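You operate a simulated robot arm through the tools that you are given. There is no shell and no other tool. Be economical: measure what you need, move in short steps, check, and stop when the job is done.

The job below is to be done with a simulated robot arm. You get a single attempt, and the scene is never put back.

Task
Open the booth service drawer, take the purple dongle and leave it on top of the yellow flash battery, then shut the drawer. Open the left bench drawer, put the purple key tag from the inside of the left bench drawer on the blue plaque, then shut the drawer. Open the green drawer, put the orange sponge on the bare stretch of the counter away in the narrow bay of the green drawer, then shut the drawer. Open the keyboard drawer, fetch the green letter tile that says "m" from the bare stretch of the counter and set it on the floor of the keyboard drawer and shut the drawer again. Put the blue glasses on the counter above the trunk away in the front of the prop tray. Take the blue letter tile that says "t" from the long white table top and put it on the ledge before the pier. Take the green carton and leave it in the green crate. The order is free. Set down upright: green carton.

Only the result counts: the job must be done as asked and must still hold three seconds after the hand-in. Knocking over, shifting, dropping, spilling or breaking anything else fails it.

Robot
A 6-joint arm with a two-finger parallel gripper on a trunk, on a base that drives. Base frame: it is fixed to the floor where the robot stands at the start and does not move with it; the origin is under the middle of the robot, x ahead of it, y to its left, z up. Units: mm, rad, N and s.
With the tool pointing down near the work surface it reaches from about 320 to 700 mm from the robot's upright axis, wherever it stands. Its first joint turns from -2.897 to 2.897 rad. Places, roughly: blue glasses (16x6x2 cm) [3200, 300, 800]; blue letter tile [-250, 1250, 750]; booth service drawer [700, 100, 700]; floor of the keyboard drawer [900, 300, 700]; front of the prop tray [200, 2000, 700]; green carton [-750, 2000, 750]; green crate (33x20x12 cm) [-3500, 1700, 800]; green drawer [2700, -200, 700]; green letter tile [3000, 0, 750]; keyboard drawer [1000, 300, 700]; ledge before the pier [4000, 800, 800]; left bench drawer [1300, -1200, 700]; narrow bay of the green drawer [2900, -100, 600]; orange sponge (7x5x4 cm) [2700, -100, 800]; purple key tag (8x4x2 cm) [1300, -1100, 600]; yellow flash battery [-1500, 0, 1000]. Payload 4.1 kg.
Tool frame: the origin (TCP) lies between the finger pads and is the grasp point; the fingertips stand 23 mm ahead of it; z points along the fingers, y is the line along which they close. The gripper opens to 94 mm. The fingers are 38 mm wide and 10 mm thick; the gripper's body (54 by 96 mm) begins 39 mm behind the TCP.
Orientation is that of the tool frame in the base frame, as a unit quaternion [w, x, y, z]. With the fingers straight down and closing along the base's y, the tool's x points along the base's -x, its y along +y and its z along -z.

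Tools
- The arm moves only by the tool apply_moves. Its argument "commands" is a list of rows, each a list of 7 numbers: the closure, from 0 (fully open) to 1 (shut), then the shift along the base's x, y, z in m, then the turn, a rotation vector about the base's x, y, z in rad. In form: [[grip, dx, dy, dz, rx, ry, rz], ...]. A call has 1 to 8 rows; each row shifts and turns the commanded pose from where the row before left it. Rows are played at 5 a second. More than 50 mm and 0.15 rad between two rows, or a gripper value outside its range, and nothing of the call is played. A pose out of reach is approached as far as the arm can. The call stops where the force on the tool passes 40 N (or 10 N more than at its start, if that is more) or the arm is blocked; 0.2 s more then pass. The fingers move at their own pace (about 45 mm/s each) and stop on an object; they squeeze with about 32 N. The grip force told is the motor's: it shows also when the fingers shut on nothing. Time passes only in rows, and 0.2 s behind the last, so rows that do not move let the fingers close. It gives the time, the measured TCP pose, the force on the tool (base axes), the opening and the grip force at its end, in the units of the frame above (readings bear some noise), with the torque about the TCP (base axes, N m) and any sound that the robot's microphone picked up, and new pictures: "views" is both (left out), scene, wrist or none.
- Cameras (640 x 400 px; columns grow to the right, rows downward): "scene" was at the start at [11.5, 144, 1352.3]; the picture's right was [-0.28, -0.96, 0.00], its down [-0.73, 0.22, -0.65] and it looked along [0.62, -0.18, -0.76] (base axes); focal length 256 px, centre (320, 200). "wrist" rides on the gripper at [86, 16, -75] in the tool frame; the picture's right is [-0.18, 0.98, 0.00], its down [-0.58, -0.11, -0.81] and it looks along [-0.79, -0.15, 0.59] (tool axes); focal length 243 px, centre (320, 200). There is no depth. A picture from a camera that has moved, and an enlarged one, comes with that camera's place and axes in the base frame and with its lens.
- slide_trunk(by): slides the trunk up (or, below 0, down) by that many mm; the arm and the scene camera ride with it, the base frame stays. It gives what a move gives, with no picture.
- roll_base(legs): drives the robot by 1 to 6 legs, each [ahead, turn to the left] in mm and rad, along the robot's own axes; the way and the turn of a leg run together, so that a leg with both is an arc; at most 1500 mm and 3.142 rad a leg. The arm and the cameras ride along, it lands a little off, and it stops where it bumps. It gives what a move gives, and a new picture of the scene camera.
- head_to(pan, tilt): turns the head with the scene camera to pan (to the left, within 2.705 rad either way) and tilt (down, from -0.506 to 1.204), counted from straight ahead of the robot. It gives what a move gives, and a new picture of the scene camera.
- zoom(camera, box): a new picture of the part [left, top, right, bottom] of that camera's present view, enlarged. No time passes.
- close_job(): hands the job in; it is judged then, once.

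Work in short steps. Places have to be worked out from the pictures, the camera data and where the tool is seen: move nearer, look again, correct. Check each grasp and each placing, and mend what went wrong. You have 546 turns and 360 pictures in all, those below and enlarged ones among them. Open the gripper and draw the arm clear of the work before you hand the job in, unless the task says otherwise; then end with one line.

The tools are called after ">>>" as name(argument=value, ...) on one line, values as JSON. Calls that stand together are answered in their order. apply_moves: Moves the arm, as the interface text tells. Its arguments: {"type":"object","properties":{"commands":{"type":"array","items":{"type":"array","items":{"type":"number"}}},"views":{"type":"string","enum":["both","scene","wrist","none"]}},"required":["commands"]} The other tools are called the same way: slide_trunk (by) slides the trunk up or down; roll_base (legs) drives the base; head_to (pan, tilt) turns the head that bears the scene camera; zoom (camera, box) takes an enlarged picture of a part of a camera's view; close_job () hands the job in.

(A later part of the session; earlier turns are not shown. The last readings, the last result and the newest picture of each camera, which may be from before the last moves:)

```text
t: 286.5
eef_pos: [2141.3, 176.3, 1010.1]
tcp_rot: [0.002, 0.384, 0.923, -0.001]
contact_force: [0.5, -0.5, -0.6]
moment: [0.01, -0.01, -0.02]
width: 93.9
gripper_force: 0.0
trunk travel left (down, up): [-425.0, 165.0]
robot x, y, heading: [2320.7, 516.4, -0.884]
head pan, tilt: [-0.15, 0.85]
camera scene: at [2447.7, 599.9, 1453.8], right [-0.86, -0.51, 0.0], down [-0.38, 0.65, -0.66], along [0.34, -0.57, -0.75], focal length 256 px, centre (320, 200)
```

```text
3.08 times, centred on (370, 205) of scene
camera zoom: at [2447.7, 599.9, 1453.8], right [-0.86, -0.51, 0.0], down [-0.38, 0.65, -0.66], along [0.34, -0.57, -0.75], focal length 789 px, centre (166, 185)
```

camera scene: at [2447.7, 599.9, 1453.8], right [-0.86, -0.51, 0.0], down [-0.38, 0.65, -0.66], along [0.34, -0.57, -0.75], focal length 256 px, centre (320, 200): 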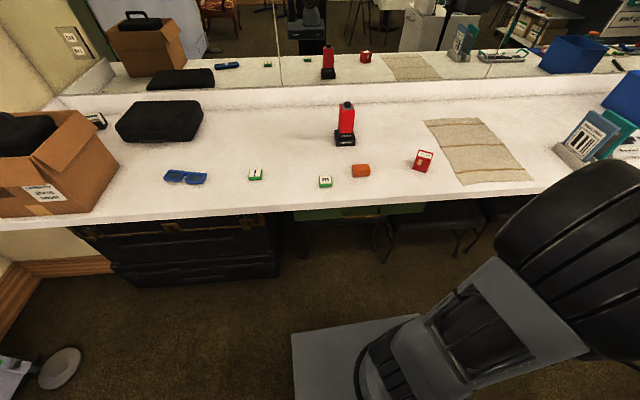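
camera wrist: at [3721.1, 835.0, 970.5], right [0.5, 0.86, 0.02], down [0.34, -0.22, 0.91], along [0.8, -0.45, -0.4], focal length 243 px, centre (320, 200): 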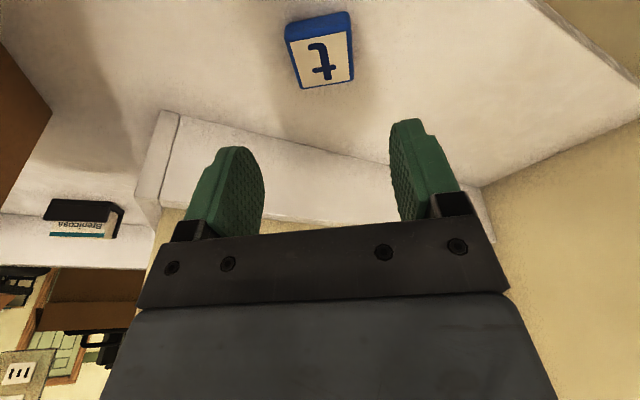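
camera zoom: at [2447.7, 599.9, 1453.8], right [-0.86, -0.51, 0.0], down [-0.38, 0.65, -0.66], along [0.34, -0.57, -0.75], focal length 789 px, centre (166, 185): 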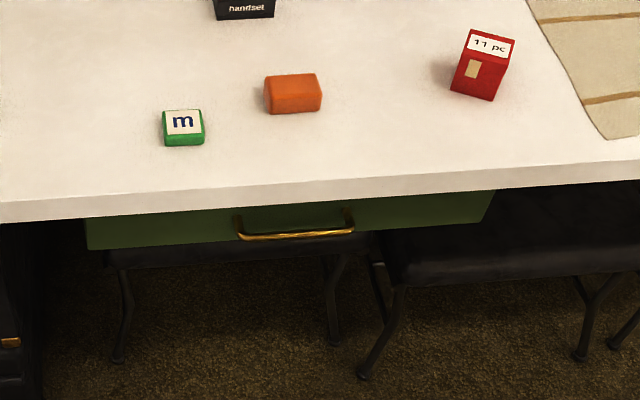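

Handle bar centre about (2611,27,715), counter edge just above it. I back up 60 mm, square up, and bring the arm to the front while turning the tool for the handle.

>>> roll_base(legs=[[-60, -0.04]])

>>> apply_moves(commands=[[0.4, 0.042, -0.008, -0.02, 0, 0, -0.14], [0.4, 0.042, -0.008, -0.02, 0, 0, -0.14], [0.4, 0.042, -0.004, -0.02, 0, 0, -0.14], [0.4, 0.042, 0, -0.02, 0, 0, -0.14], [0.4, 0.042, 0.004, -0.02, 0, 0, -0.14], [0.4, 0.042, 0.004, -0.02, 0, 0, -0.14], [0.4, 0.035, 0.004, -0.02, 0, 0, -0.14], [0.4, 0.03, 0.004, -0.02, 0, 0, -0.14]], views="none")

```text
t: 287.4
eef_pos: [2093.1, 229.7, 1010.5]
tcp_rot: [0.001, 0.403, 0.915, -0.002]
contact_force: [0.1, 0.2, 0.2]
moment: [0.0, -0.01, -0.03]
width: 93.7
gripper_force: 0.0
trunk travel left (down, up): [-425.0, 165.0]
robot x, y, heading: [2287.1, 563.1, -0.927]
head pan, tilt: [-0.15, 0.85]
camera scene: at [2413.6, 642.4, 1453.7], right [-0.88, -0.48, 0.0], down [-0.36, 0.66, -0.66], along [0.32, -0.58, -0.75], focal length 256 px, centre (320, 200)
```

scene: 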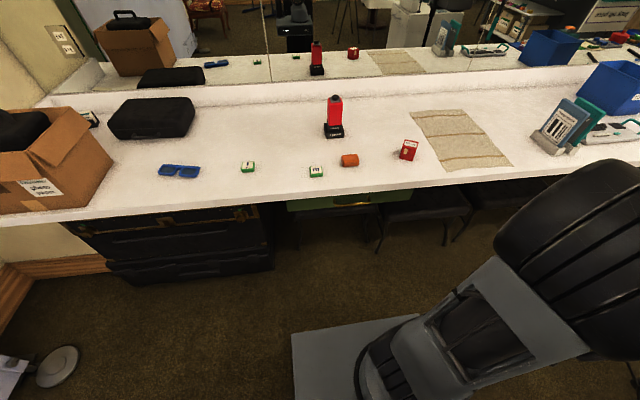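

```text
t: 289.2
eef_pos: [2410.6, 228.5, 849.9]
tcp_rot: [0.0, 0.827, 0.562, -0.002]
contact_force: [-0.2, -0.3, 0.4]
moment: [0.03, -0.02, -0.02]
width: 56.5
gripper_force: 0.0
trunk travel left (down, up): [-425.0, 165.0]
robot x, y, heading: [2286.3, 567.1, -0.925]
head pan, tilt: [-0.15, 0.85]
```

I finish the yaw, tilt the tool 0.72 rad toward the drawer, and lower the trunk.

>>> apply_moves(commands=[[0.4, 0.025, -0.022, 0.01, 0, 0, -0.137], [0.4, 0.025, -0.022, 0.01, 0, 0, -0.137], [0.4, 0.025, -0.022, 0.01, 0, 0, -0.137], [0.4, 0.025, -0.022, 0, 0, 0, -0.137], [0.4, 0.015, -0.015, 0, -0.118, -0.089, 0], [0.4, 0.015, -0.015, 0, -0.118, -0.089, 0], [0.4, 0.015, -0.013, 0, -0.118, -0.089, 0], [0.4, 0.012, -0.012, 0, -0.118, -0.089, 0]], views="none")

>>> slide_trunk(by=-80)

>>> apply_moves(commands=[[0.55, 0, 0, 0, -0.096, -0.072, 0], [0.55, 0, 0, 0, 0, 0, 0]], views="both")

```text
t: 291.0
eef_pos: [2567.4, 83.0, 882.2]
tcp_rot: [0.278, 0.907, 0.303, 0.09]
contact_force: [-0.2, 0.3, -0.4]
moment: [0.0, 0.02, 0.0]
width: 56.5
gripper_force: 0.0
trunk travel left (down, up): [-425.0, 165.0]
robot x, y, heading: [2281.2, 563.2, -0.922]
head pan, tilt: [-0.15, 0.85]
```

```text
t: 292.2
eef_pos: [2567.3, 83.5, 802.0]
tcp_rot: [0.276, 0.908, 0.303, 0.09]
contact_force: [0.2, 0.0, -0.3]
moment: [0.02, 0.02, -0.02]
width: 56.4
gripper_force: 0.1
trunk travel left (down, up): [-345.0, 245.0]
robot x, y, heading: [2280.4, 563.9, -0.918]
head pan, tilt: [-0.15, 0.85]
```

```text
t: 292.8
eef_pos: [2570.1, 84.9, 801.8]
tcp_rot: [0.292, 0.9, 0.305, 0.106]
contact_force: [0.2, -0.2, 0.3]
moment: [-0.01, 0.02, 0.02]
width: 42.3
gripper_force: 0.0
out of reach, approached as far as the arm can: row 1
trunk travel left (down, up): [-345.0, 245.0]
robot x, y, heading: [2284.6, 563.5, -0.921]
head pan, tilt: [-0.15, 0.85]
camera scene: at [2413.8, 642.2, 1373.7], right [-0.88, -0.48, 0.0], down [-0.36, 0.66, -0.66], along [0.32, -0.58, -0.75], focal length 256 px, centre (320, 200)
camera wrist: at [2619.6, 160.8, 872.7], right [0.33, -0.75, 0.58], down [-0.81, 0.09, 0.58], along [-0.48, -0.66, -0.58], focal length 243 px, centre (320, 200)
```

scene: 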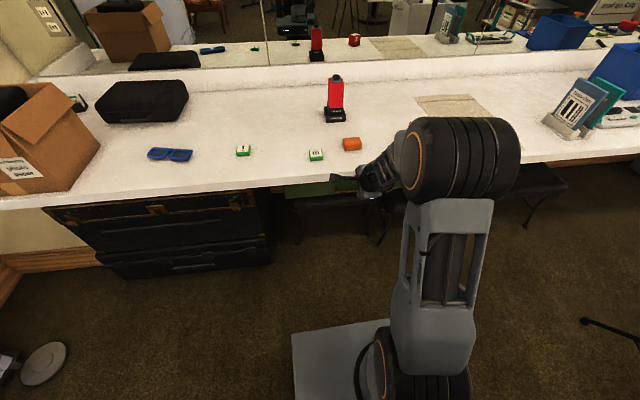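
wrist: 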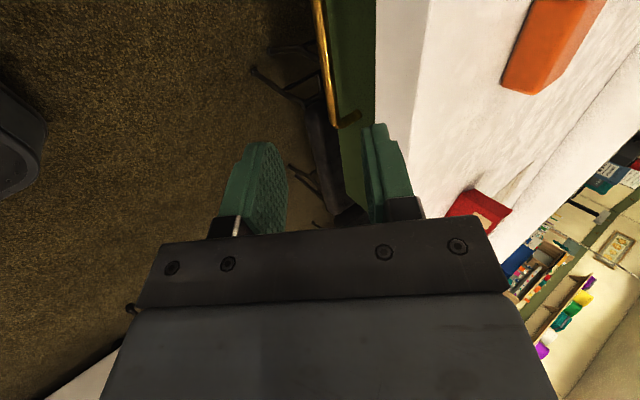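

The bar lies along the tool's axis plane in the wrist view. I narrow the fingers to about 30 mm to clear the counter edge and advance most of the way.

>>> apply_moves(commands=[[0.68, 0.01, -0.0125, -0.0215, 0, 0, 0], [0.68, 0.01, -0.0125, -0.0215, 0, 0, 0], [0.68, 0.01, -0.0125, -0.0215, 0, 0, 0]], views="wrist")

```text
t: 293.6
eef_pos: [2602.9, 46.9, 738.8]
tcp_rot: [0.292, 0.9, 0.305, 0.107]
contact_force: [0.0, -0.2, 0.6]
moment: [0.0, -0.04, -0.02]
width: 29.8
gripper_force: 0.1
trunk travel left (down, up): [-345.0, 245.0]
robot x, y, heading: [2282.2, 563.6, -0.922]
head pan, tilt: [-0.15, 0.85]
camera wrist: at [2650.9, 122.1, 808.4], right [0.33, -0.75, 0.58], down [-0.81, 0.09, 0.58], along [-0.48, -0.66, -0.58], focal length 243 px, centre (320, 200)
```

wrist: 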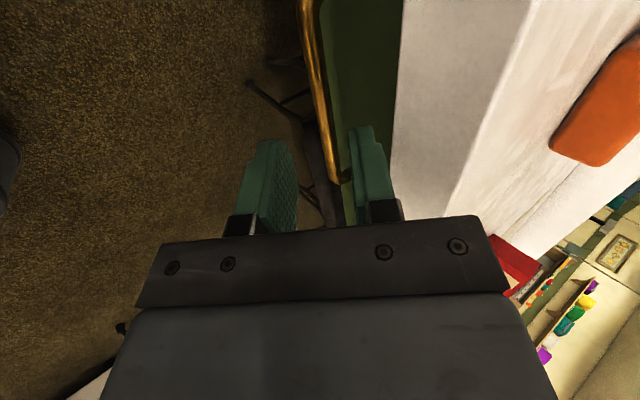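

The bar runs between the fingers. I advance the last 28 mm, shifting slightly left along the bar.

>>> apply_moves(commands=[[0.68, 0.013, 0, -0.008, 0, 0, 0], [0.68, 0.007, -0.005, -0.008, 0, 0, 0], [0.68, 0.004, -0.005, -0.008, 0, 0, 0]], views="wrist")

```text
t: 294.4
eef_pos: [2625.9, 37.5, 713.7]
tcp_rot: [0.292, 0.901, 0.304, 0.107]
contact_force: [1.0, 0.3, 0.3]
moment: [0.01, -0.01, -0.05]
width: 30.1
gripper_force: 0.1
trunk travel left (down, up): [-345.0, 245.0]
robot x, y, heading: [2283.5, 565.9, -0.921]
head pan, tilt: [-0.15, 0.85]
camera wrist: at [2674.2, 113.0, 784.3], right [0.33, -0.75, 0.58], down [-0.81, 0.09, 0.58], along [-0.48, -0.66, -0.58], focal length 243 px, centre (320, 200)
```

wrist: 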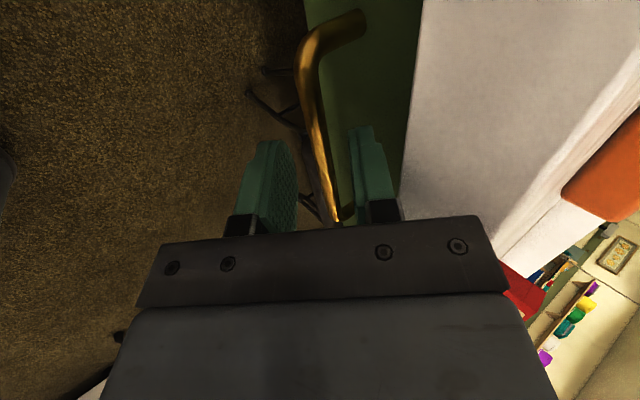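

Bar is between the pads. Close on it.

>>> apply_moves(commands=[[1, 0, 0, 0, 0, 0, 0], [1, 0, 0, 0, 0, 0, 0], [1, 0, 0, 0, 0, 0, 0]], views="none")

```text
t: 295.2
eef_pos: [2625.4, 37.0, 713.2]
tcp_rot: [0.291, 0.9, 0.305, 0.107]
contact_force: [0.0, 1.4, -0.4]
moment: [0.02, -0.01, 0.0]
width: 0.0
gripper_force: 32.3
trunk travel left (down, up): [-345.0, 245.0]
robot x, y, heading: [2284.6, 561.1, -0.923]
head pan, tilt: [-0.15, 0.85]
```

It closed on nothing. I look.

>>> zoom(camera="wrist", box=[220, 0, 440, 240])

```text
1.67 times, centred on (330, 120) of wrist
camera zoom: at [2674.1, 113.1, 784.1], right [0.33, -0.75, 0.58], down [-0.81, 0.08, 0.58], along [-0.48, -0.66, -0.58], focal length 404 px, centre (303, 333)
```

zoom: 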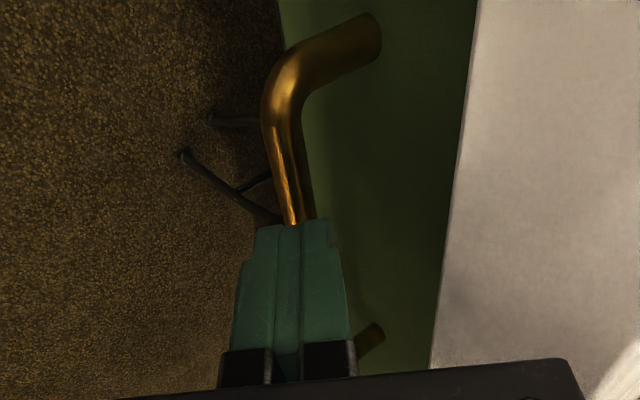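

Re-triangulating the bar's end from two wrist views gives z≈688, tucked just under the counter edge, centre (2621,13,688). The tool must be flatter; I back off, raise the hand and lower the trunk to allow more tilt.

>>> apply_moves(commands=[[0.6, -0.02, 0.026, 0.04, 0, 0, 0], [0.6, -0.02, 0.026, 0.04, 0, 0, 0], [0.6, -0.01, 0.013, 0.04, 0, 0, 0], [0.6, -0.01, 0.013, 0.04, 0, 0, 0], [0.6, 0, 0, 0.04, 0, 0, 0], [0.6, 0, 0, 0.04, 0, 0, 0]], views="none")

>>> slide_trunk(by=-240)

>>> apply_moves(commands=[[0.6, 0, 0, 0, -0.118, -0.089, 0], [0.6, 0, 0, 0, -0.118, -0.089, 0], [0.6, 0, 0, 0, -0.118, -0.089, 0]], views="none")

```text
refused: row 1 steps farther than a row can; nothing moved
```

```text
t: 295.9
eef_pos: [2625.3, 37.2, 696.3]
tcp_rot: [0.298, 0.898, 0.305, 0.108]
contact_force: [-14.5, 24.7, 23.2]
moment: [-0.34, 0.23, -0.43]
width: 0.0
gripper_force: 32.5
trunk travel left (down, up): [-318.0, 272.0]
robot x, y, heading: [2282.7, 564.4, -0.92]
head pan, tilt: [-0.15, 0.85]
stopped: the force on the tool passed its limit (the readings are from after the stop); the commanded pose is now the measured one
```

```text
t: 296.3
eef_pos: [2619.9, 42.8, 688.1]
tcp_rot: [0.313, 0.889, 0.314, 0.117]
contact_force: [-27.4, 43.0, 13.9]
moment: [-0.25, 0.09, -0.72]
width: 18.8
gripper_force: 0.1
out of reach, approached as far as the arm can: row 1
trunk travel left (down, up): [-318.0, 272.0]
robot x, y, heading: [2282.6, 563.0, -0.925]
head pan, tilt: [-0.15, 0.85]
stopped in row 1: the force on the tool passed its limit (the readings are from after the stop); the commanded pose is now the measured one
```

The first row was a touch too long and was refused, so the trunk pressed the fingers on the bar; no harm seen. I back off now, with legal steps.

>>> apply_moves(commands=[[0.6, -0.015, 0.02, 0.025, 0, 0, 0], [0.6, -0.015, 0.02, 0.035, 0, 0, 0], [0.6, -0.01, 0.013, 0.04, 0, 0, 0], [0.6, -0.01, 0.013, 0.04, 0, 0, 0], [0.6, 0, 0, 0.04, 0, 0, 0], [0.6, 0, 0, 0.04, 0, 0, 0]], views="both")

```text
t: 297.7
eef_pos: [2571.5, 104.7, 908.9]
tcp_rot: [0.315, 0.887, 0.316, 0.12]
contact_force: [0.3, 0.8, -0.5]
moment: [0.0, -0.01, -0.06]
width: 37.7
gripper_force: 0.1
trunk travel left (down, up): [-318.0, 272.0]
robot x, y, heading: [2284.0, 564.4, -0.924]
head pan, tilt: [-0.15, 0.85]
camera scene: at [2413.7, 642.3, 1347.1], right [-0.88, -0.48, 0.0], down [-0.36, 0.66, -0.66], along [0.31, -0.58, -0.75], focal length 256 px, centre (320, 200)
camera wrist: at [2615.3, 184.6, 978.0], right [0.33, -0.71, 0.62], down [-0.83, 0.09, 0.55], along [-0.44, -0.7, -0.56], focal length 243 px, centre (320, 200)
```

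scene: 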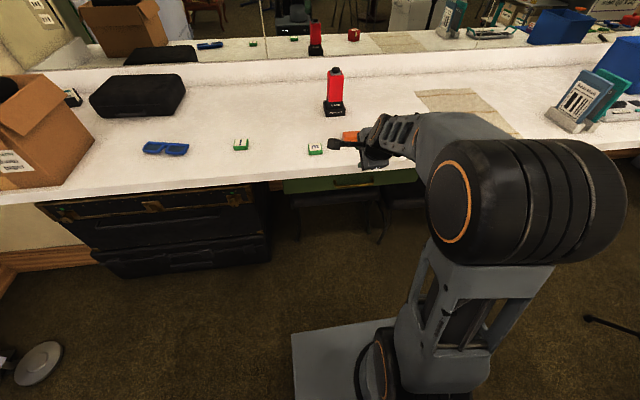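
wrist: 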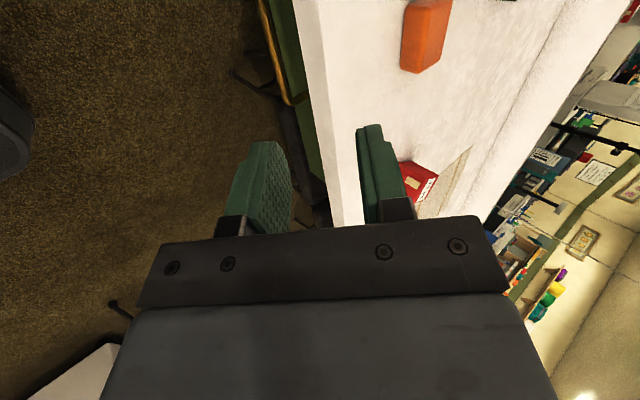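

All fine. Now the trunk down 200 mm (the hand is 100 mm in front of the counter edge, clear).

>>> slide_trunk(by=-200)

```text
t: 299.9
eef_pos: [2571.3, 104.8, 709.1]
tcp_rot: [0.316, 0.886, 0.317, 0.121]
contact_force: [-0.8, 0.7, -0.2]
moment: [0.0, -0.02, 0.01]
width: 37.7
gripper_force: 0.0
trunk travel left (down, up): [-118.0, 472.0]
robot x, y, heading: [2280.6, 559.0, -0.93]
head pan, tilt: [-0.15, 0.85]
```

>>> apply_moves(commands=[[0.6, 0, 0, 0, -0.118, -0.089, 0], [0.6, 0, 0, 0, -0.118, -0.089, 0], [0.6, 0, 0, 0, -0.118, -0.089, 0], [0.6, 0, 0, 0, -0.118, -0.089, 0]], views="wrist")

```text
t: 300.9
eef_pos: [2570.3, 102.1, 709.7]
tcp_rot: [0.563, 0.753, 0.276, 0.197]
contact_force: [-0.1, -0.3, 0.3]
moment: [0.03, 0.02, 0.04]
width: 37.9
gripper_force: 0.1
trunk travel left (down, up): [-118.0, 472.0]
robot x, y, heading: [2283.3, 566.2, -0.925]
head pan, tilt: [-0.15, 0.85]
camera wrist: at [2595.4, 209.8, 744.8], right [0.05, -0.32, 0.94], down [-0.96, 0.25, 0.13], along [-0.28, -0.91, -0.3], focal length 243 px, centre (320, 200)
```

wrist: 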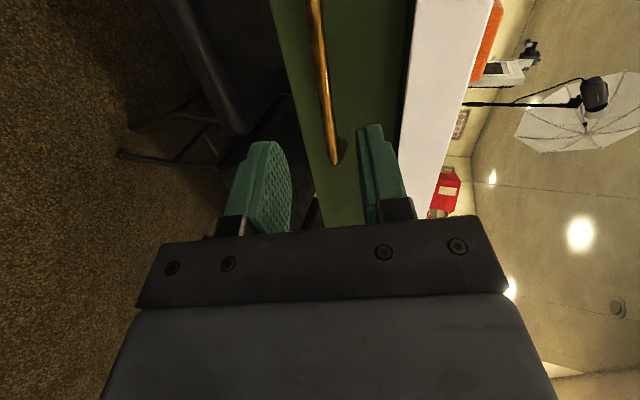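

The tool now points almost level, and the bar (z≈684) is in good view. I move in front of it and then in.

>>> apply_moves(commands=[[0.6, 0.009, -0.027, -0.006, 0, 0, 0], [0.6, 0.01, -0.027, -0.006, 0, 0, 0]], views="wrist")

```text
t: 301.5
eef_pos: [2588.9, 50.6, 698.4]
tcp_rot: [0.564, 0.753, 0.274, 0.197]
contact_force: [0.6, -0.1, 0.6]
moment: [0.01, 0.03, 0.01]
width: 37.5
gripper_force: 0.1
trunk travel left (down, up): [-118.0, 472.0]
robot x, y, heading: [2278.2, 561.8, -0.92]
head pan, tilt: [-0.15, 0.85]
camera wrist: at [2614.2, 156.1, 734.1], right [0.05, -0.33, 0.94], down [-0.96, 0.25, 0.13], along [-0.28, -0.91, -0.3], focal length 243 px, centre (320, 200)
```

wrist: 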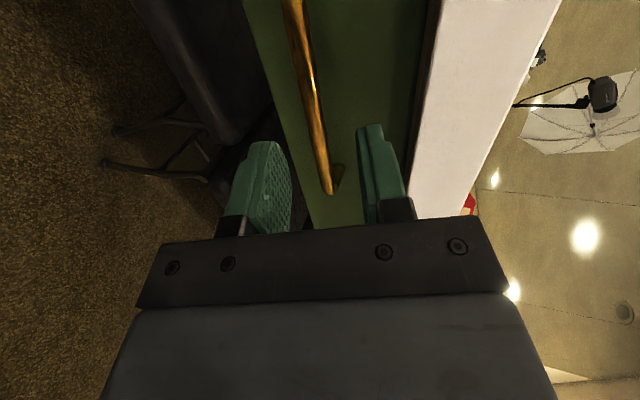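

On line. I advance 45 mm and close.

>>> apply_moves(commands=[[0.6, 0.0135, -0.0175, -0.0065, 0, 0, 0], [0.6, 0.0135, -0.0175, -0.0065, 0, 0, 0], [1, 0, 0, 0, 0, 0, 0], [1, 0, 0, 0, 0, 0, 0], [1, 0, 0, 0, 0, 0, 0]], views="wrist")

```text
t: 302.7
eef_pos: [2618.1, 14.7, 681.9]
tcp_rot: [0.559, 0.758, 0.274, 0.197]
contact_force: [-8.0, 12.6, -21.4]
moment: [1.17, -1.14, -0.43]
width: 12.5
gripper_force: 45.1
trunk travel left (down, up): [-118.0, 472.0]
robot x, y, heading: [2280.9, 566.1, -0.93]
head pan, tilt: [-0.15, 0.85]
camera wrist: at [2643.2, 120.4, 718.0], right [0.05, -0.34, 0.94], down [-0.96, 0.25, 0.14], along [-0.28, -0.91, -0.31], focal length 243 px, centre (320, 200)
```

wrist: 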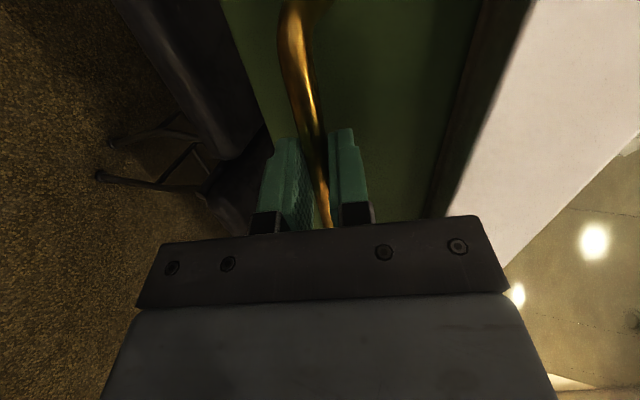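

Gripped (12.5 mm). I pull straight out along (-0.60, 0.80).

>>> apply_moves(commands=[[1, -0.009, 0.012, -0.002, 0, 0, 0], [1, -0.015, 0.02, -0.001, 0, 0, 0], [1, -0.015, 0.02, 0, 0, 0, 0], [1, -0.015, 0.02, 0, 0, 0, 0]], views="none")

```text
t: 303.7
eef_pos: [2567.1, 86.0, 681.0]
tcp_rot: [0.564, 0.753, 0.276, 0.197]
contact_force: [14.3, 12.0, -13.1]
moment: [1.2, -1.34, -0.2]
width: 12.8
gripper_force: 45.3
trunk travel left (down, up): [-118.0, 472.0]
robot x, y, heading: [2281.6, 560.8, -0.924]
head pan, tilt: [-0.15, 0.85]
```

It moves. Continue.

>>> apply_moves(commands=[[1, -0.015, 0.02, 0, 0, 0, 0], [1, -0.015, 0.02, 0, 0, 0, 0], [1, -0.015, 0.02, 0, 0, 0, 0], [1, -0.015, 0.02, 0, 0, 0, 0]], views="scene")

```text
t: 304.3
eef_pos: [2538.3, 122.6, 682.1]
tcp_rot: [0.562, 0.754, 0.276, 0.2]
contact_force: [10.5, 6.9, -4.4]
moment: [1.18, -1.43, -0.62]
width: 12.7
gripper_force: 45.4
trunk travel left (down, up): [-118.0, 472.0]
robot x, y, heading: [2286.0, 563.8, -0.916]
head pan, tilt: [-0.15, 0.85]
stopped in row 3: the force on the tool passed its limit (the readings are from after the stop); the commanded pose is now the measured one
camera scene: at [2414.0, 643.3, 1147.4], right [-0.88, -0.48, 0.0], down [-0.36, 0.66, -0.66], along [0.32, -0.58, -0.75], focal length 256 px, centre (320, 200)
```

scene: 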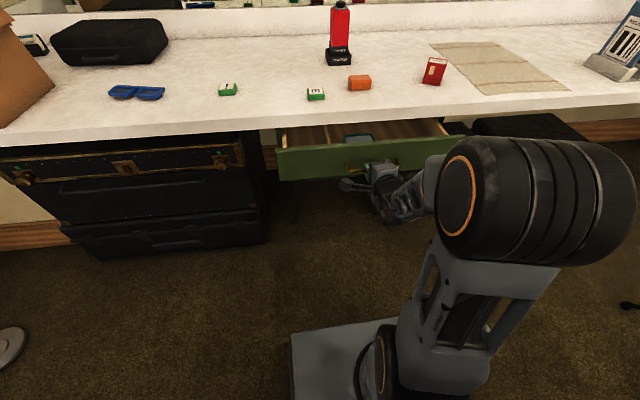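

It stopped after about 134 mm. I try once more gently to see whether that is its end stop.

>>> apply_moves(commands=[[1, -0.009, 0.012, 0, 0, 0, 0], [1, -0.009, 0.012, 0, 0, 0, 0], [1, -0.009, 0.012, 0, 0, 0, 0]], views="none")

>>> zoom(camera="scene", box=[260, 70, 480, 210])

```text
t: 305.1
eef_pos: [2518.4, 152.3, 681.3]
tcp_rot: [0.562, 0.752, 0.28, 0.202]
contact_force: [10.7, 9.2, 0.7]
moment: [1.15, -1.6, -0.08]
width: 12.7
gripper_force: 44.7
out of reach, approached as far as the arm can: row 3
trunk travel left (down, up): [-118.0, 472.0]
robot x, y, heading: [2284.0, 565.8, -0.914]
head pan, tilt: [-0.15, 0.85]
stopped in row 3: the force on the tool passed its limit (the readings are from after the stop); the commanded pose is now the measured one
```

```text
2.86 times, centred on (370, 140) of scene
camera zoom: at [2413.6, 644.2, 1147.1], right [-0.88, -0.48, 0.0], down [-0.36, 0.66, -0.66], along [0.32, -0.58, -0.75], focal length 732 px, centre (177, 371)
```

zoom: 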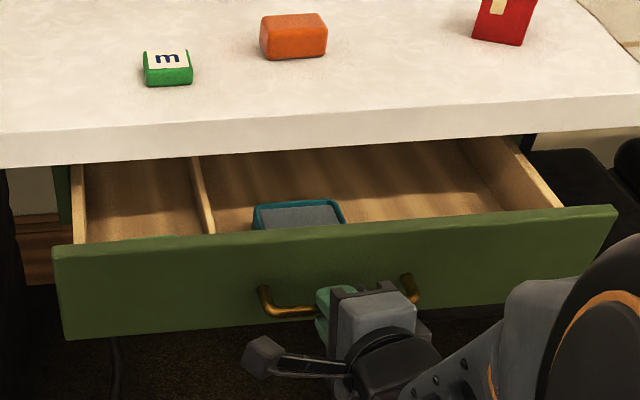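

The drawer still slides but the arm is at its fold limit (170 mm open). I reverse the base 60 mm while holding the handle to open it further.

>>> roll_base(legs=[[-60, 0]])

```text
t: 306.1
eef_pos: [2484.6, 200.4, 681.2]
tcp_rot: [0.562, 0.751, 0.283, 0.2]
contact_force: [33.2, 22.5, 1.0]
moment: [1.13, -1.65, 0.83]
width: 12.9
gripper_force: 44.9
trunk travel left (down, up): [-118.0, 472.0]
robot x, y, heading: [2248.4, 611.6, -0.919]
head pan, tilt: [-0.15, 0.85]
camera scene: at [2379.2, 692.3, 1146.8], right [-0.87, -0.48, 0.0], down [-0.37, 0.66, -0.66], along [0.32, -0.58, -0.75], focal length 256 px, centre (320, 200)
```

scene: 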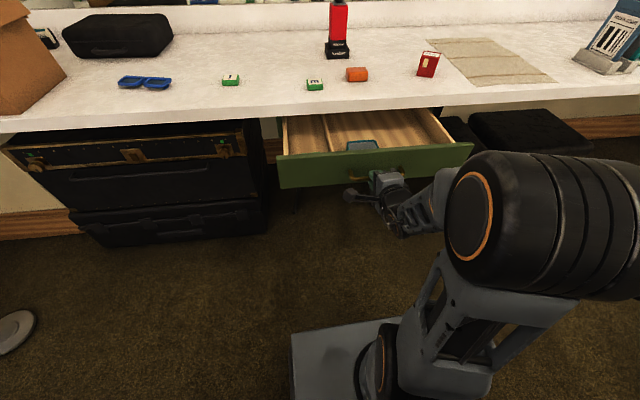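

Open by about 228 mm, plenty. I release and back the hand off.

>>> apply_moves(commands=[[0.5, 0, 0, 0, 0, 0, 0], [0.5, 0, 0, 0, 0, 0, 0], [0.5, 0, 0, 0, 0, 0, 0], [0.5, -0.015, 0.018, 0.007, 0, 0, 0], [0.5, -0.015, 0.018, 0.007, 0, 0, 0], [0.5, -0.006, 0.008, 0.01, 0.059, 0.045, 0], [0.5, 0, 0, 0.02, 0.118, 0.089, 0], [0.5, 0, 0, 0.03, 0.118, 0.089, 0]], views="none")

```text
t: 307.9
eef_pos: [2458.4, 203.2, 766.4]
tcp_rot: [0.413, 0.843, 0.307, 0.159]
contact_force: [-0.9, 0.0, -0.7]
moment: [-0.01, -0.04, 0.04]
width: 46.9
gripper_force: 0.0
out of reach, approached as far as the arm can: row 4, 5
trunk travel left (down, up): [-118.0, 472.0]
robot x, y, heading: [2244.4, 611.1, -0.918]
head pan, tilt: [-0.15, 0.85]
```

I raise the trunk again and level and turn the tool for picking up the sponge.

>>> slide_trunk(by=300)

>>> apply_moves(commands=[[0, 0, 0, 0, 0.118, 0.089, 0], [0, 0, 0, 0, 0.118, 0.089, 0], [0, 0, 0, 0, 0.118, 0.089, 0], [0, 0, 0, 0, 0.118, 0.089, 0], [0, 0, 0, 0, 0.118, 0.089, 0], [0, 0, 0, 0, 0.063, 0.048, 0]], views="scene")

```text
t: 310.9
eef_pos: [2459.0, 203.2, 1064.9]
tcp_rot: [0.41, 0.843, 0.311, 0.156]
contact_force: [-0.6, -0.1, 0.5]
moment: [-0.03, 0.01, 0.03]
width: 46.9
gripper_force: 0.1
trunk travel left (down, up): [-418.0, 172.0]
robot x, y, heading: [2249.8, 612.6, -0.915]
head pan, tilt: [-0.15, 0.85]
```

```text
t: 312.3
eef_pos: [2457.9, 202.8, 1065.6]
tcp_rot: [0.034, 0.942, 0.333, 0.039]
contact_force: [1.0, -0.2, -0.9]
moment: [-0.03, 0.03, 0.01]
width: 94.2
gripper_force: 0.0
trunk travel left (down, up): [-418.0, 172.0]
robot x, y, heading: [2244.4, 613.1, -0.915]
head pan, tilt: [-0.15, 0.85]
camera scene: at [2377.2, 690.8, 1447.2], right [-0.87, -0.48, 0.0], down [-0.36, 0.66, -0.66], along [0.32, -0.58, -0.75], focal length 256 px, centre (320, 200)
```

scene: 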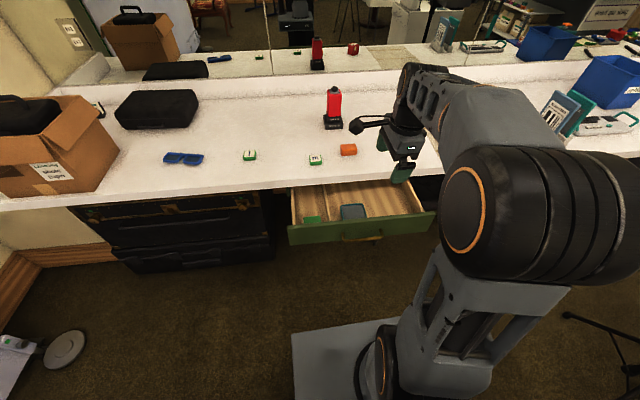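

Drawer stands open. I zoom to see the bays.

>>> zoom(camera="scene", box=[270, 130, 450, 250])

```text
3.33 times, centred on (360, 190) of scene
camera zoom: at [2377.2, 690.8, 1447.2], right [-0.87, -0.48, 0.0], down [-0.36, 0.66, -0.66], along [0.32, -0.58, -0.75], focal length 854 px, centre (187, 233)
```

zoom: 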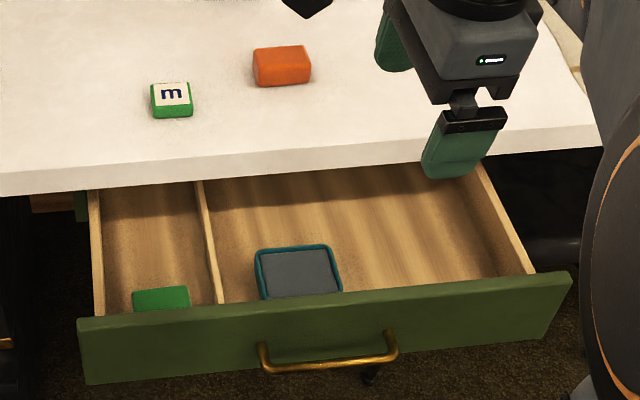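

The narrow bay (left, ~125 mm wide) holds a green thing at its front; there is a free patch behind it. I drive forward 150 mm so that the sponge comes in reach, and look.

>>> roll_base(legs=[[150, 0]])

>>> apply_moves(commands=[[0, 0, 0, 0, 0.06, 0.05, 0.14], [0, 0, 0, 0, 0, 0, 0.14], [0, 0, 0, 0, 0, 0, 0.14], [0, 0, 0, 0, 0, 0, 0.14], [0, 0, 0, 0, 0, 0, 0.14], [0, 0, 0, 0, 0, 0, 0.14], [0, 0, 0, 0, 0, 0, 0.14], [0, 0, 0, 0, 0, 0, 0.14]], views="none")

```text
t: 313.6
eef_pos: [2548.6, 86.9, 1065.0]
tcp_rot: [0.035, 0.941, 0.333, 0.039]
contact_force: [-0.4, 0.7, 0.3]
moment: [0.02, 0.0, 0.01]
width: 93.9
gripper_force: 0.1
trunk travel left (down, up): [-418.0, 172.0]
robot x, y, heading: [2335.4, 492.4, -0.915]
head pan, tilt: [-0.15, 0.85]
camera scene: at [2466.8, 574.4, 1447.2], right [-0.87, -0.48, 0.0], down [-0.36, 0.66, -0.66], along [0.32, -0.58, -0.75], focal length 256 px, centre (320, 200)
```

scene: 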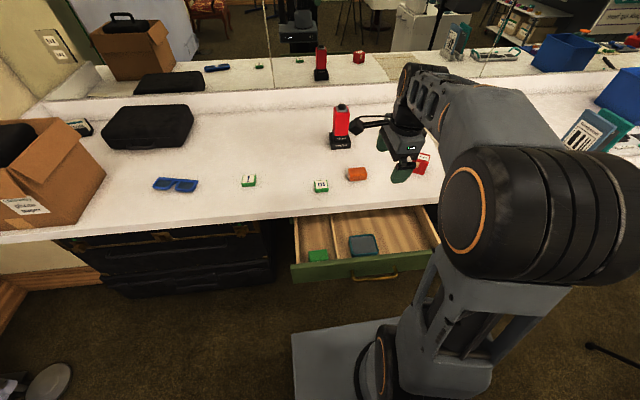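

```text
refused: row 1 steps farther than a row can; nothing moved
```

I redo the turn with the levelling in its own row.

>>> apply_moves(commands=[[0, 0, 0, 0, 0.06, 0.05, 0], [0, 0.005, -0.005, 0, 0, 0, 0.145], [0, 0.005, -0.005, 0, 0, 0, 0.145], [0, 0.005, -0.005, 0, 0, 0, 0.145], [0, 0.005, -0.005, 0, 0, 0, 0.145], [0, 0.005, -0.005, 0, 0, 0, 0.145], [0, 0.005, -0.005, 0, 0, 0, 0.145], [0, 0.005, -0.005, 0, 0, 0, 0.145]], views="none")

>>> apply_moves(commands=[[0, 0.01, -0.01, -0.02, 0, 0, 0.145], [0, 0.01, -0.01, -0.02, 0, 0, 0.145], [0, 0.01, -0.01, -0.02, 0, 0, 0.145], [0, 0.01, -0.01, -0.02, 0, 0, 0.12], [0, 0.01, -0.02, -0.02, 0, 0, 0], [0, 0.01, -0.02, -0.02, 0, 0, 0]], views="both")

```text
t: 315.4
eef_pos: [2583.5, 51.2, 1064.4]
tcp_rot: [-0.015, 0.66, 0.75, 0.021]
contact_force: [-0.5, -0.1, 0.0]
moment: [0.04, 0.0, -0.02]
width: 93.9
gripper_force: 0.0
trunk travel left (down, up): [-418.0, 172.0]
robot x, y, heading: [2334.0, 497.4, -0.921]
head pan, tilt: [-0.15, 0.85]
```

```text
t: 316.8
eef_pos: [2643.1, -27.3, 944.0]
tcp_rot: [-0.02, 0.43, 0.902, 0.017]
contact_force: [-0.3, -0.5, 0.0]
moment: [0.01, 0.01, 0.0]
width: 94.1
gripper_force: 0.1
trunk travel left (down, up): [-418.0, 172.0]
robot x, y, heading: [2335.2, 491.3, -0.915]
head pan, tilt: [-0.15, 0.85]
camera scene: at [2466.8, 574.4, 1447.2], right [-0.87, -0.48, 0.0], down [-0.36, 0.66, -0.66], along [0.32, -0.58, -0.75], focal length 256 px, centre (320, 200)
camera wrist: at [2603.0, 44.2, 1022.7], right [0.88, 0.48, 0.0], down [0.3, -0.56, 0.77], along [0.37, -0.68, -0.63], focal length 243 px, centre (320, 200)
```

scene: 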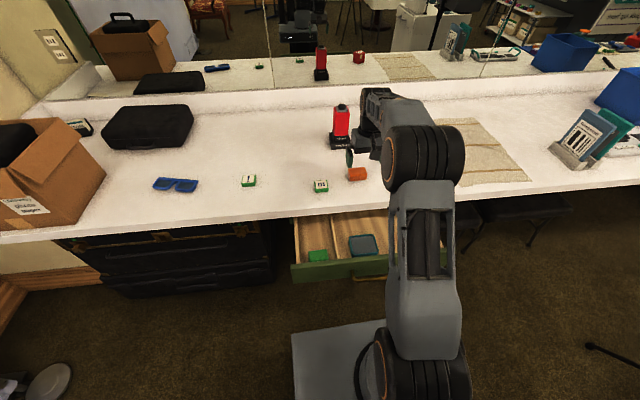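
wrist: 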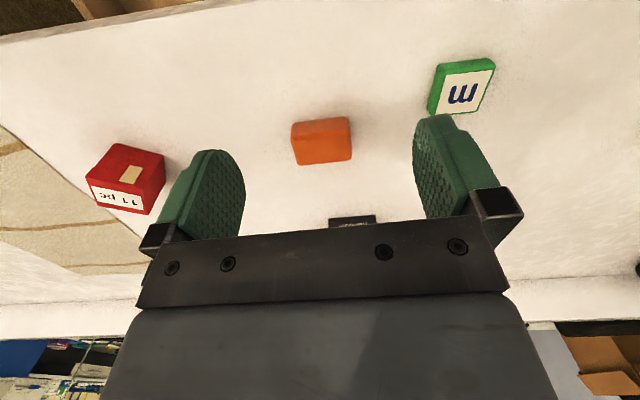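

The sponge is at (2684,-102), aligned with the room. I lean the tool outward 0.3 rad, reach over it and look.

>>> apply_moves(commands=[[0, 0.008, -0.012, -0.01, -0.115, -0.088, 0], [0, 0.008, -0.012, -0.01, -0.115, -0.088, 0], [0, 0.008, -0.016, -0.02, 0, 0, 0], [0, 0.007, -0.015, -0.02, 0, 0, 0], [0, 0.007, -0.015, -0.02, 0, 0, 0]], views="wrist")

```text
t: 318.0
eef_pos: [2680.9, -99.0, 863.6]
tcp_rot: [0.11, 0.427, 0.896, -0.05]
contact_force: [-0.2, -0.2, -0.5]
moment: [0.01, 0.0, 0.01]
width: 93.9
gripper_force: 0.1
trunk travel left (down, up): [-418.0, 172.0]
robot x, y, heading: [2335.0, 491.0, -0.912]
head pan, tilt: [-0.15, 0.85]
camera wrist: at [2629.5, -9.3, 914.6], right [0.88, 0.48, 0.05], down [0.15, -0.36, 0.92], along [0.46, -0.8, -0.39], focal length 243 px, centre (320, 200)
```

wrist: 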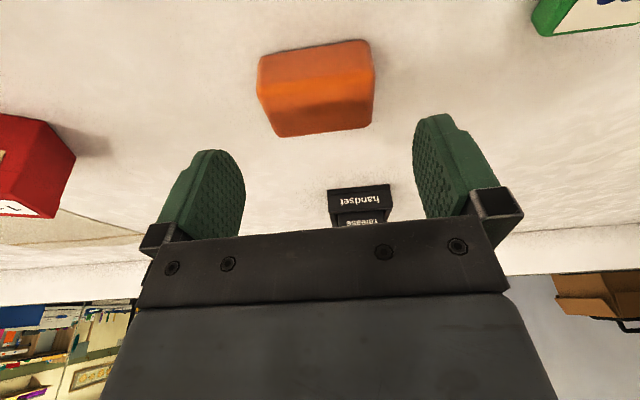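

In line. Straight down 55 mm, close, lift.

>>> apply_moves(commands=[[0, 0, 0.001, -0.025, 0, 0, 0], [0, 0, 0.001, -0.02, 0, 0, 0], [0, 0, 0, -0.01, 0, 0, 0], [0.4, 0, 0, 0, 0, 0, 0], [1, 0, 0, 0, 0, 0, 0], [1, 0, 0, 0, 0, 0, 0], [1, 0, 0, 0, 0, 0, 0]], views="wrist")

```text
t: 319.6
eef_pos: [2681.5, -94.3, 809.5]
tcp_rot: [0.109, 0.427, 0.896, -0.05]
contact_force: [0.0, 0.7, -0.6]
moment: [-0.02, 0.01, 0.01]
width: 65.3
gripper_force: 32.1
trunk travel left (down, up): [-418.0, 172.0]
robot x, y, heading: [2336.1, 492.8, -0.918]
head pan, tilt: [-0.15, 0.85]
camera wrist: at [2630.2, -6.8, 859.9], right [0.88, 0.48, 0.05], down [0.15, -0.36, 0.92], along [0.46, -0.8, -0.39], focal length 243 px, centre (320, 200)
```

wrist: 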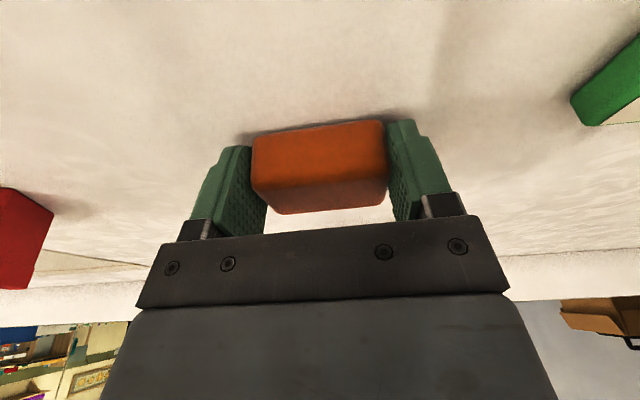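

Sponge gripped (65 mm). I lift it and bring it over the free patch of the narrow bay.

>>> apply_moves(commands=[[1, 0, 0, 0.045, 0, 0, 0], [1, 0, 0, 0.045, 0, 0, 0], [1, 0.0093, 0.047, 0, 0, 0, 0], [1, 0.0093, 0.047, 0, 0, 0, 0], [1, 0.0093, 0.047, 0, 0, 0, 0], [1, 0.0093, 0.047, 0, 0, 0, 0], [1, 0.0093, 0.046, 0, 0, 0, 0]], views="both")

```text
t: 321.2
eef_pos: [2729.0, 139.5, 900.3]
tcp_rot: [0.108, 0.426, 0.897, -0.049]
contact_force: [0.2, -0.9, -1.2]
moment: [0.02, -0.02, 0.01]
width: 65.2
gripper_force: 31.9
trunk travel left (down, up): [-418.0, 172.0]
robot x, y, heading: [2334.7, 499.5, -0.918]
head pan, tilt: [-0.15, 0.85]
camera scene: at [2466.8, 574.6, 1447.1], right [-0.87, -0.49, 0.0], down [-0.36, 0.66, -0.66], along [0.32, -0.58, -0.75], focal length 256 px, centre (320, 200)
camera wrist: at [2677.1, 227.8, 952.5], right [0.88, 0.48, 0.05], down [0.15, -0.36, 0.92], along [0.46, -0.8, -0.39], focal length 243 px, centre (320, 200)
```

scene: 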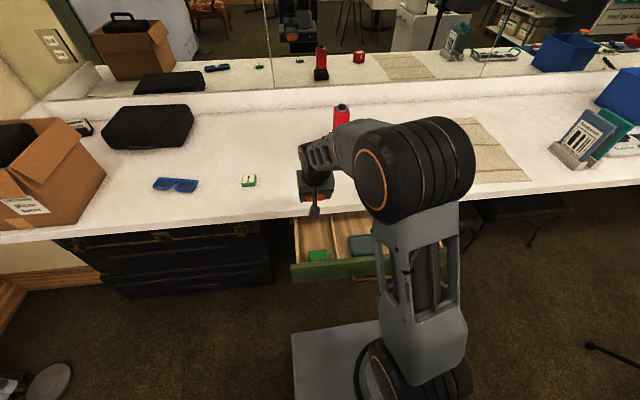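
wrist: 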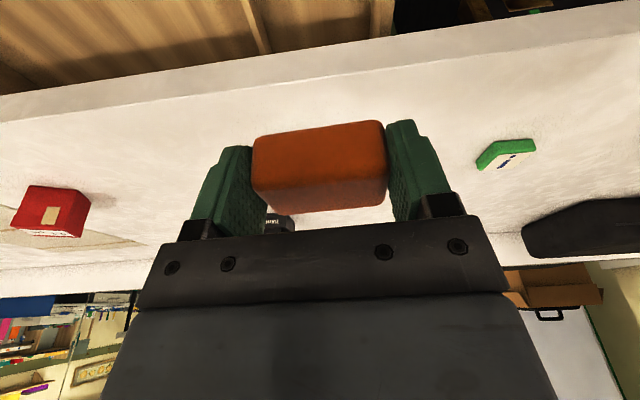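

The divider and left wall put the bay's middle at n≈2267, matching the hand (2264). I nudge 5 mm toward me and descend to just above the walls.

>>> apply_moves(commands=[[1, -0.001, 0.006, -0.04, 0, 0, 0], [1, 0, 0, -0.04, 0, 0, 0], [1, 0, 0, -0.035, 0, 0, 0]], views="wrist")

```text
t: 322.0
eef_pos: [2728.3, 144.6, 786.2]
tcp_rot: [0.109, 0.427, 0.896, -0.049]
contact_force: [-0.2, 0.2, -0.7]
moment: [0.03, -0.01, -0.01]
width: 65.4
gripper_force: 32.0
trunk travel left (down, up): [-418.0, 172.0]
robot x, y, heading: [2335.7, 492.8, -0.922]
head pan, tilt: [-0.15, 0.85]
camera wrist: at [2676.5, 232.4, 836.9], right [0.88, 0.48, 0.05], down [0.15, -0.36, 0.92], along [0.46, -0.8, -0.39], focal length 243 px, centre (320, 200)
```

wrist: 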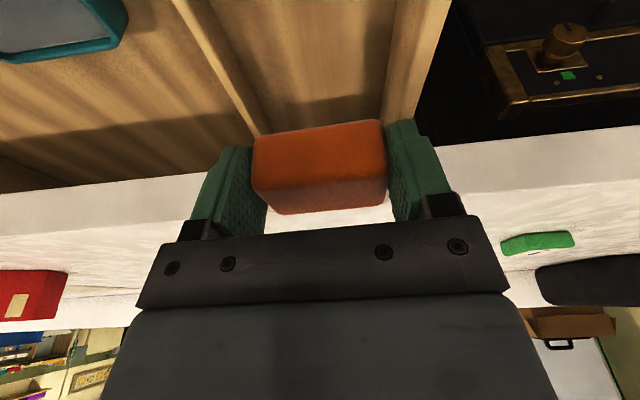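

Well centred in the bay. I go down with small steps.

>>> apply_moves(commands=[[1, 0.001, 0.001, -0.03, 0, 0, 0], [1, 0, 0, -0.025, 0, 0, 0], [1, 0, 0, -0.015, 0, 0, 0]], views="wrist")

```text
t: 322.8
eef_pos: [2729.3, 143.4, 715.2]
tcp_rot: [0.109, 0.427, 0.896, -0.049]
contact_force: [0.0, 0.2, 0.1]
moment: [0.0, 0.01, 0.03]
width: 65.1
gripper_force: 31.8
trunk travel left (down, up): [-418.0, 172.0]
robot x, y, heading: [2337.0, 491.6, -0.919]
head pan, tilt: [-0.15, 0.85]
camera wrist: at [2678.0, 231.7, 766.8], right [0.88, 0.48, 0.05], down [0.15, -0.36, 0.92], along [0.46, -0.8, -0.39], focal length 243 px, centre (320, 200)
```

wrist: 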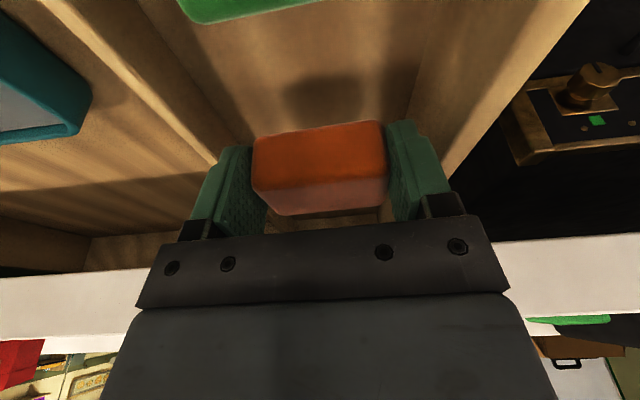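

Inside the bay, balanced between divider and wall. Further down to the floor.

>>> apply_moves(commands=[[1, 0, 0, -0.012, 0, 0, 0], [1, 0, 0, -0.008, 0, 0, 0], [1, 0, 0, -0.006, 0, 0, 0], [1, 0, 0, -0.006, 0, 0, 0]], views="wrist")

```text
t: 323.8
eef_pos: [2729.5, 143.3, 691.5]
tcp_rot: [0.111, 0.428, 0.896, -0.05]
contact_force: [-0.8, -0.6, 21.1]
moment: [2.35, 1.49, 0.18]
width: 65.0
gripper_force: 31.9
trunk travel left (down, up): [-418.0, 172.0]
robot x, y, heading: [2334.3, 494.3, -0.918]
head pan, tilt: [-0.15, 0.85]
stopped in row 4: the force on the tool passed its limit (the readings are from after the stop); the commanded pose is now the measured one
camera wrist: at [2677.2, 231.6, 742.2], right [0.88, 0.48, 0.05], down [0.14, -0.36, 0.92], along [0.46, -0.8, -0.38], focal length 243 px, centre (320, 200)
```

wrist: 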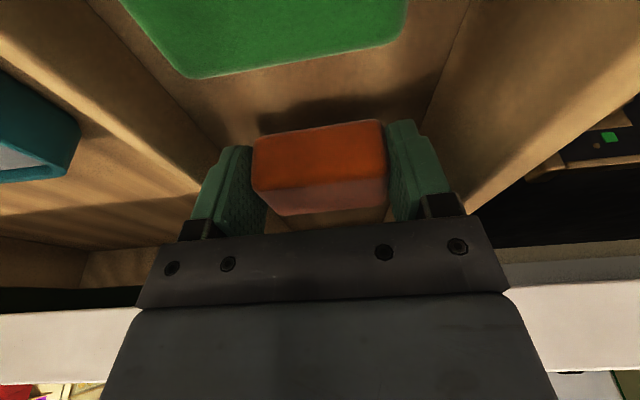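

The camera housing touched the drawer's front rim; the sponge is only about a centimetre above the floor. I rise 2 mm and let it go, opening only a little.

>>> apply_moves(commands=[[1, 0, 0, 0.003, 0, 0, 0], [0.6, 0, 0, 0, 0, 0, 0], [0.23, 0, 0, 0, 0, 0, 0], [0.23, 0, 0, 0, 0, 0, 0], [0.23, 0, 0, 0, 0, 0, 0]], views="wrist")

```text
t: 325.0
eef_pos: [2728.0, 144.0, 693.9]
tcp_rot: [0.111, 0.428, 0.895, -0.05]
contact_force: [-0.7, -0.8, -0.5]
moment: [0.01, 0.0, 0.03]
width: 72.7
gripper_force: 0.0
trunk travel left (down, up): [-418.0, 172.0]
robot x, y, heading: [2334.5, 493.3, -0.914]
head pan, tilt: [-0.15, 0.85]
camera wrist: at [2677.2, 232.0, 743.9], right [0.88, 0.48, 0.05], down [0.14, -0.36, 0.92], along [0.46, -0.8, -0.38], focal length 243 px, centre (320, 200)
```

wrist: 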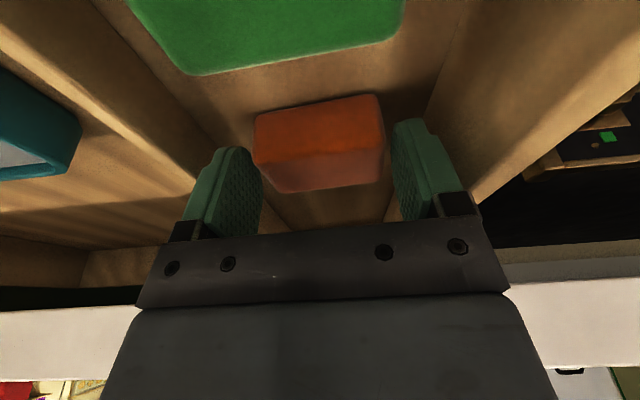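

The sponge lies on the narrow bay's floor. I lift the hand out and back the base up to push the drawer shut.

>>> apply_moves(commands=[[0.23, 0, 0, 0.03, 0, 0, 0], [0.23, 0, 0, 0.045, 0, 0, 0], [0.23, 0, 0, 0.045, 0, 0, 0], [0.23, 0, 0, 0.045, 0, 0, 0], [0.5, -0.02, 0.02, 0.04, 0, 0, 0], [1, -0.025, 0.03, 0.02, 0, 0, 0], [1, -0.03, 0.035, 0, 0, 0, 0]], views="wrist")

>>> roll_base(legs=[[-160, 0]])

```text
t: 326.6
eef_pos: [2652.3, 228.8, 916.0]
tcp_rot: [0.11, 0.428, 0.896, -0.051]
contact_force: [0.3, -0.5, -0.5]
moment: [-0.02, -0.04, 0.0]
width: 2.7
gripper_force: 0.0
trunk travel left (down, up): [-418.0, 172.0]
robot x, y, heading: [2335.8, 495.5, -0.914]
head pan, tilt: [-0.15, 0.85]
camera wrist: at [2600.6, 317.0, 967.3], right [0.88, 0.48, 0.05], down [0.14, -0.36, 0.92], along [0.46, -0.8, -0.38], focal length 243 px, centre (320, 200)
```

wrist: 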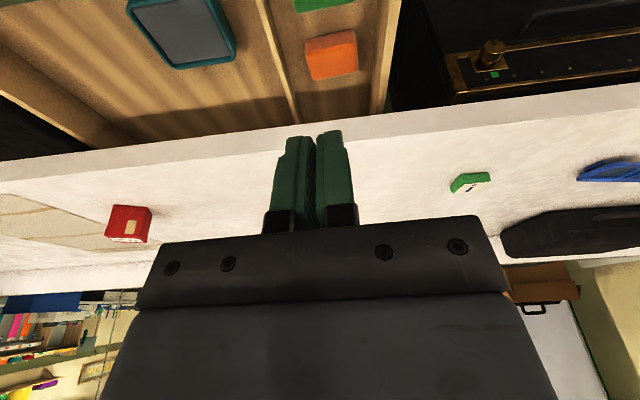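

```text
t: 328.0
eef_pos: [2555.5, 354.7, 916.2]
tcp_rot: [0.11, 0.428, 0.896, -0.049]
contact_force: [0.1, 0.6, 0.3]
moment: [-0.01, 0.03, 0.01]
width: 0.0
gripper_force: 31.9
trunk travel left (down, up): [-418.0, 172.0]
robot x, y, heading: [2236.6, 622.4, -0.91]
head pan, tilt: [-0.15, 0.85]
camera scene: at [2369.1, 701.4, 1447.2], right [-0.87, -0.48, 0.0], down [-0.36, 0.66, -0.66], along [0.32, -0.58, -0.75], focal length 256 px, centre (320, 200)
```

scene: 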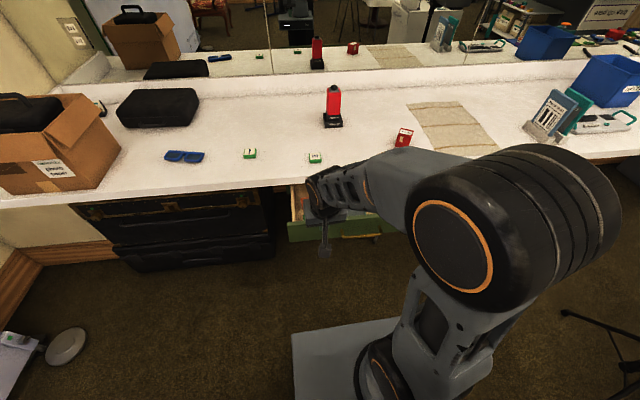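

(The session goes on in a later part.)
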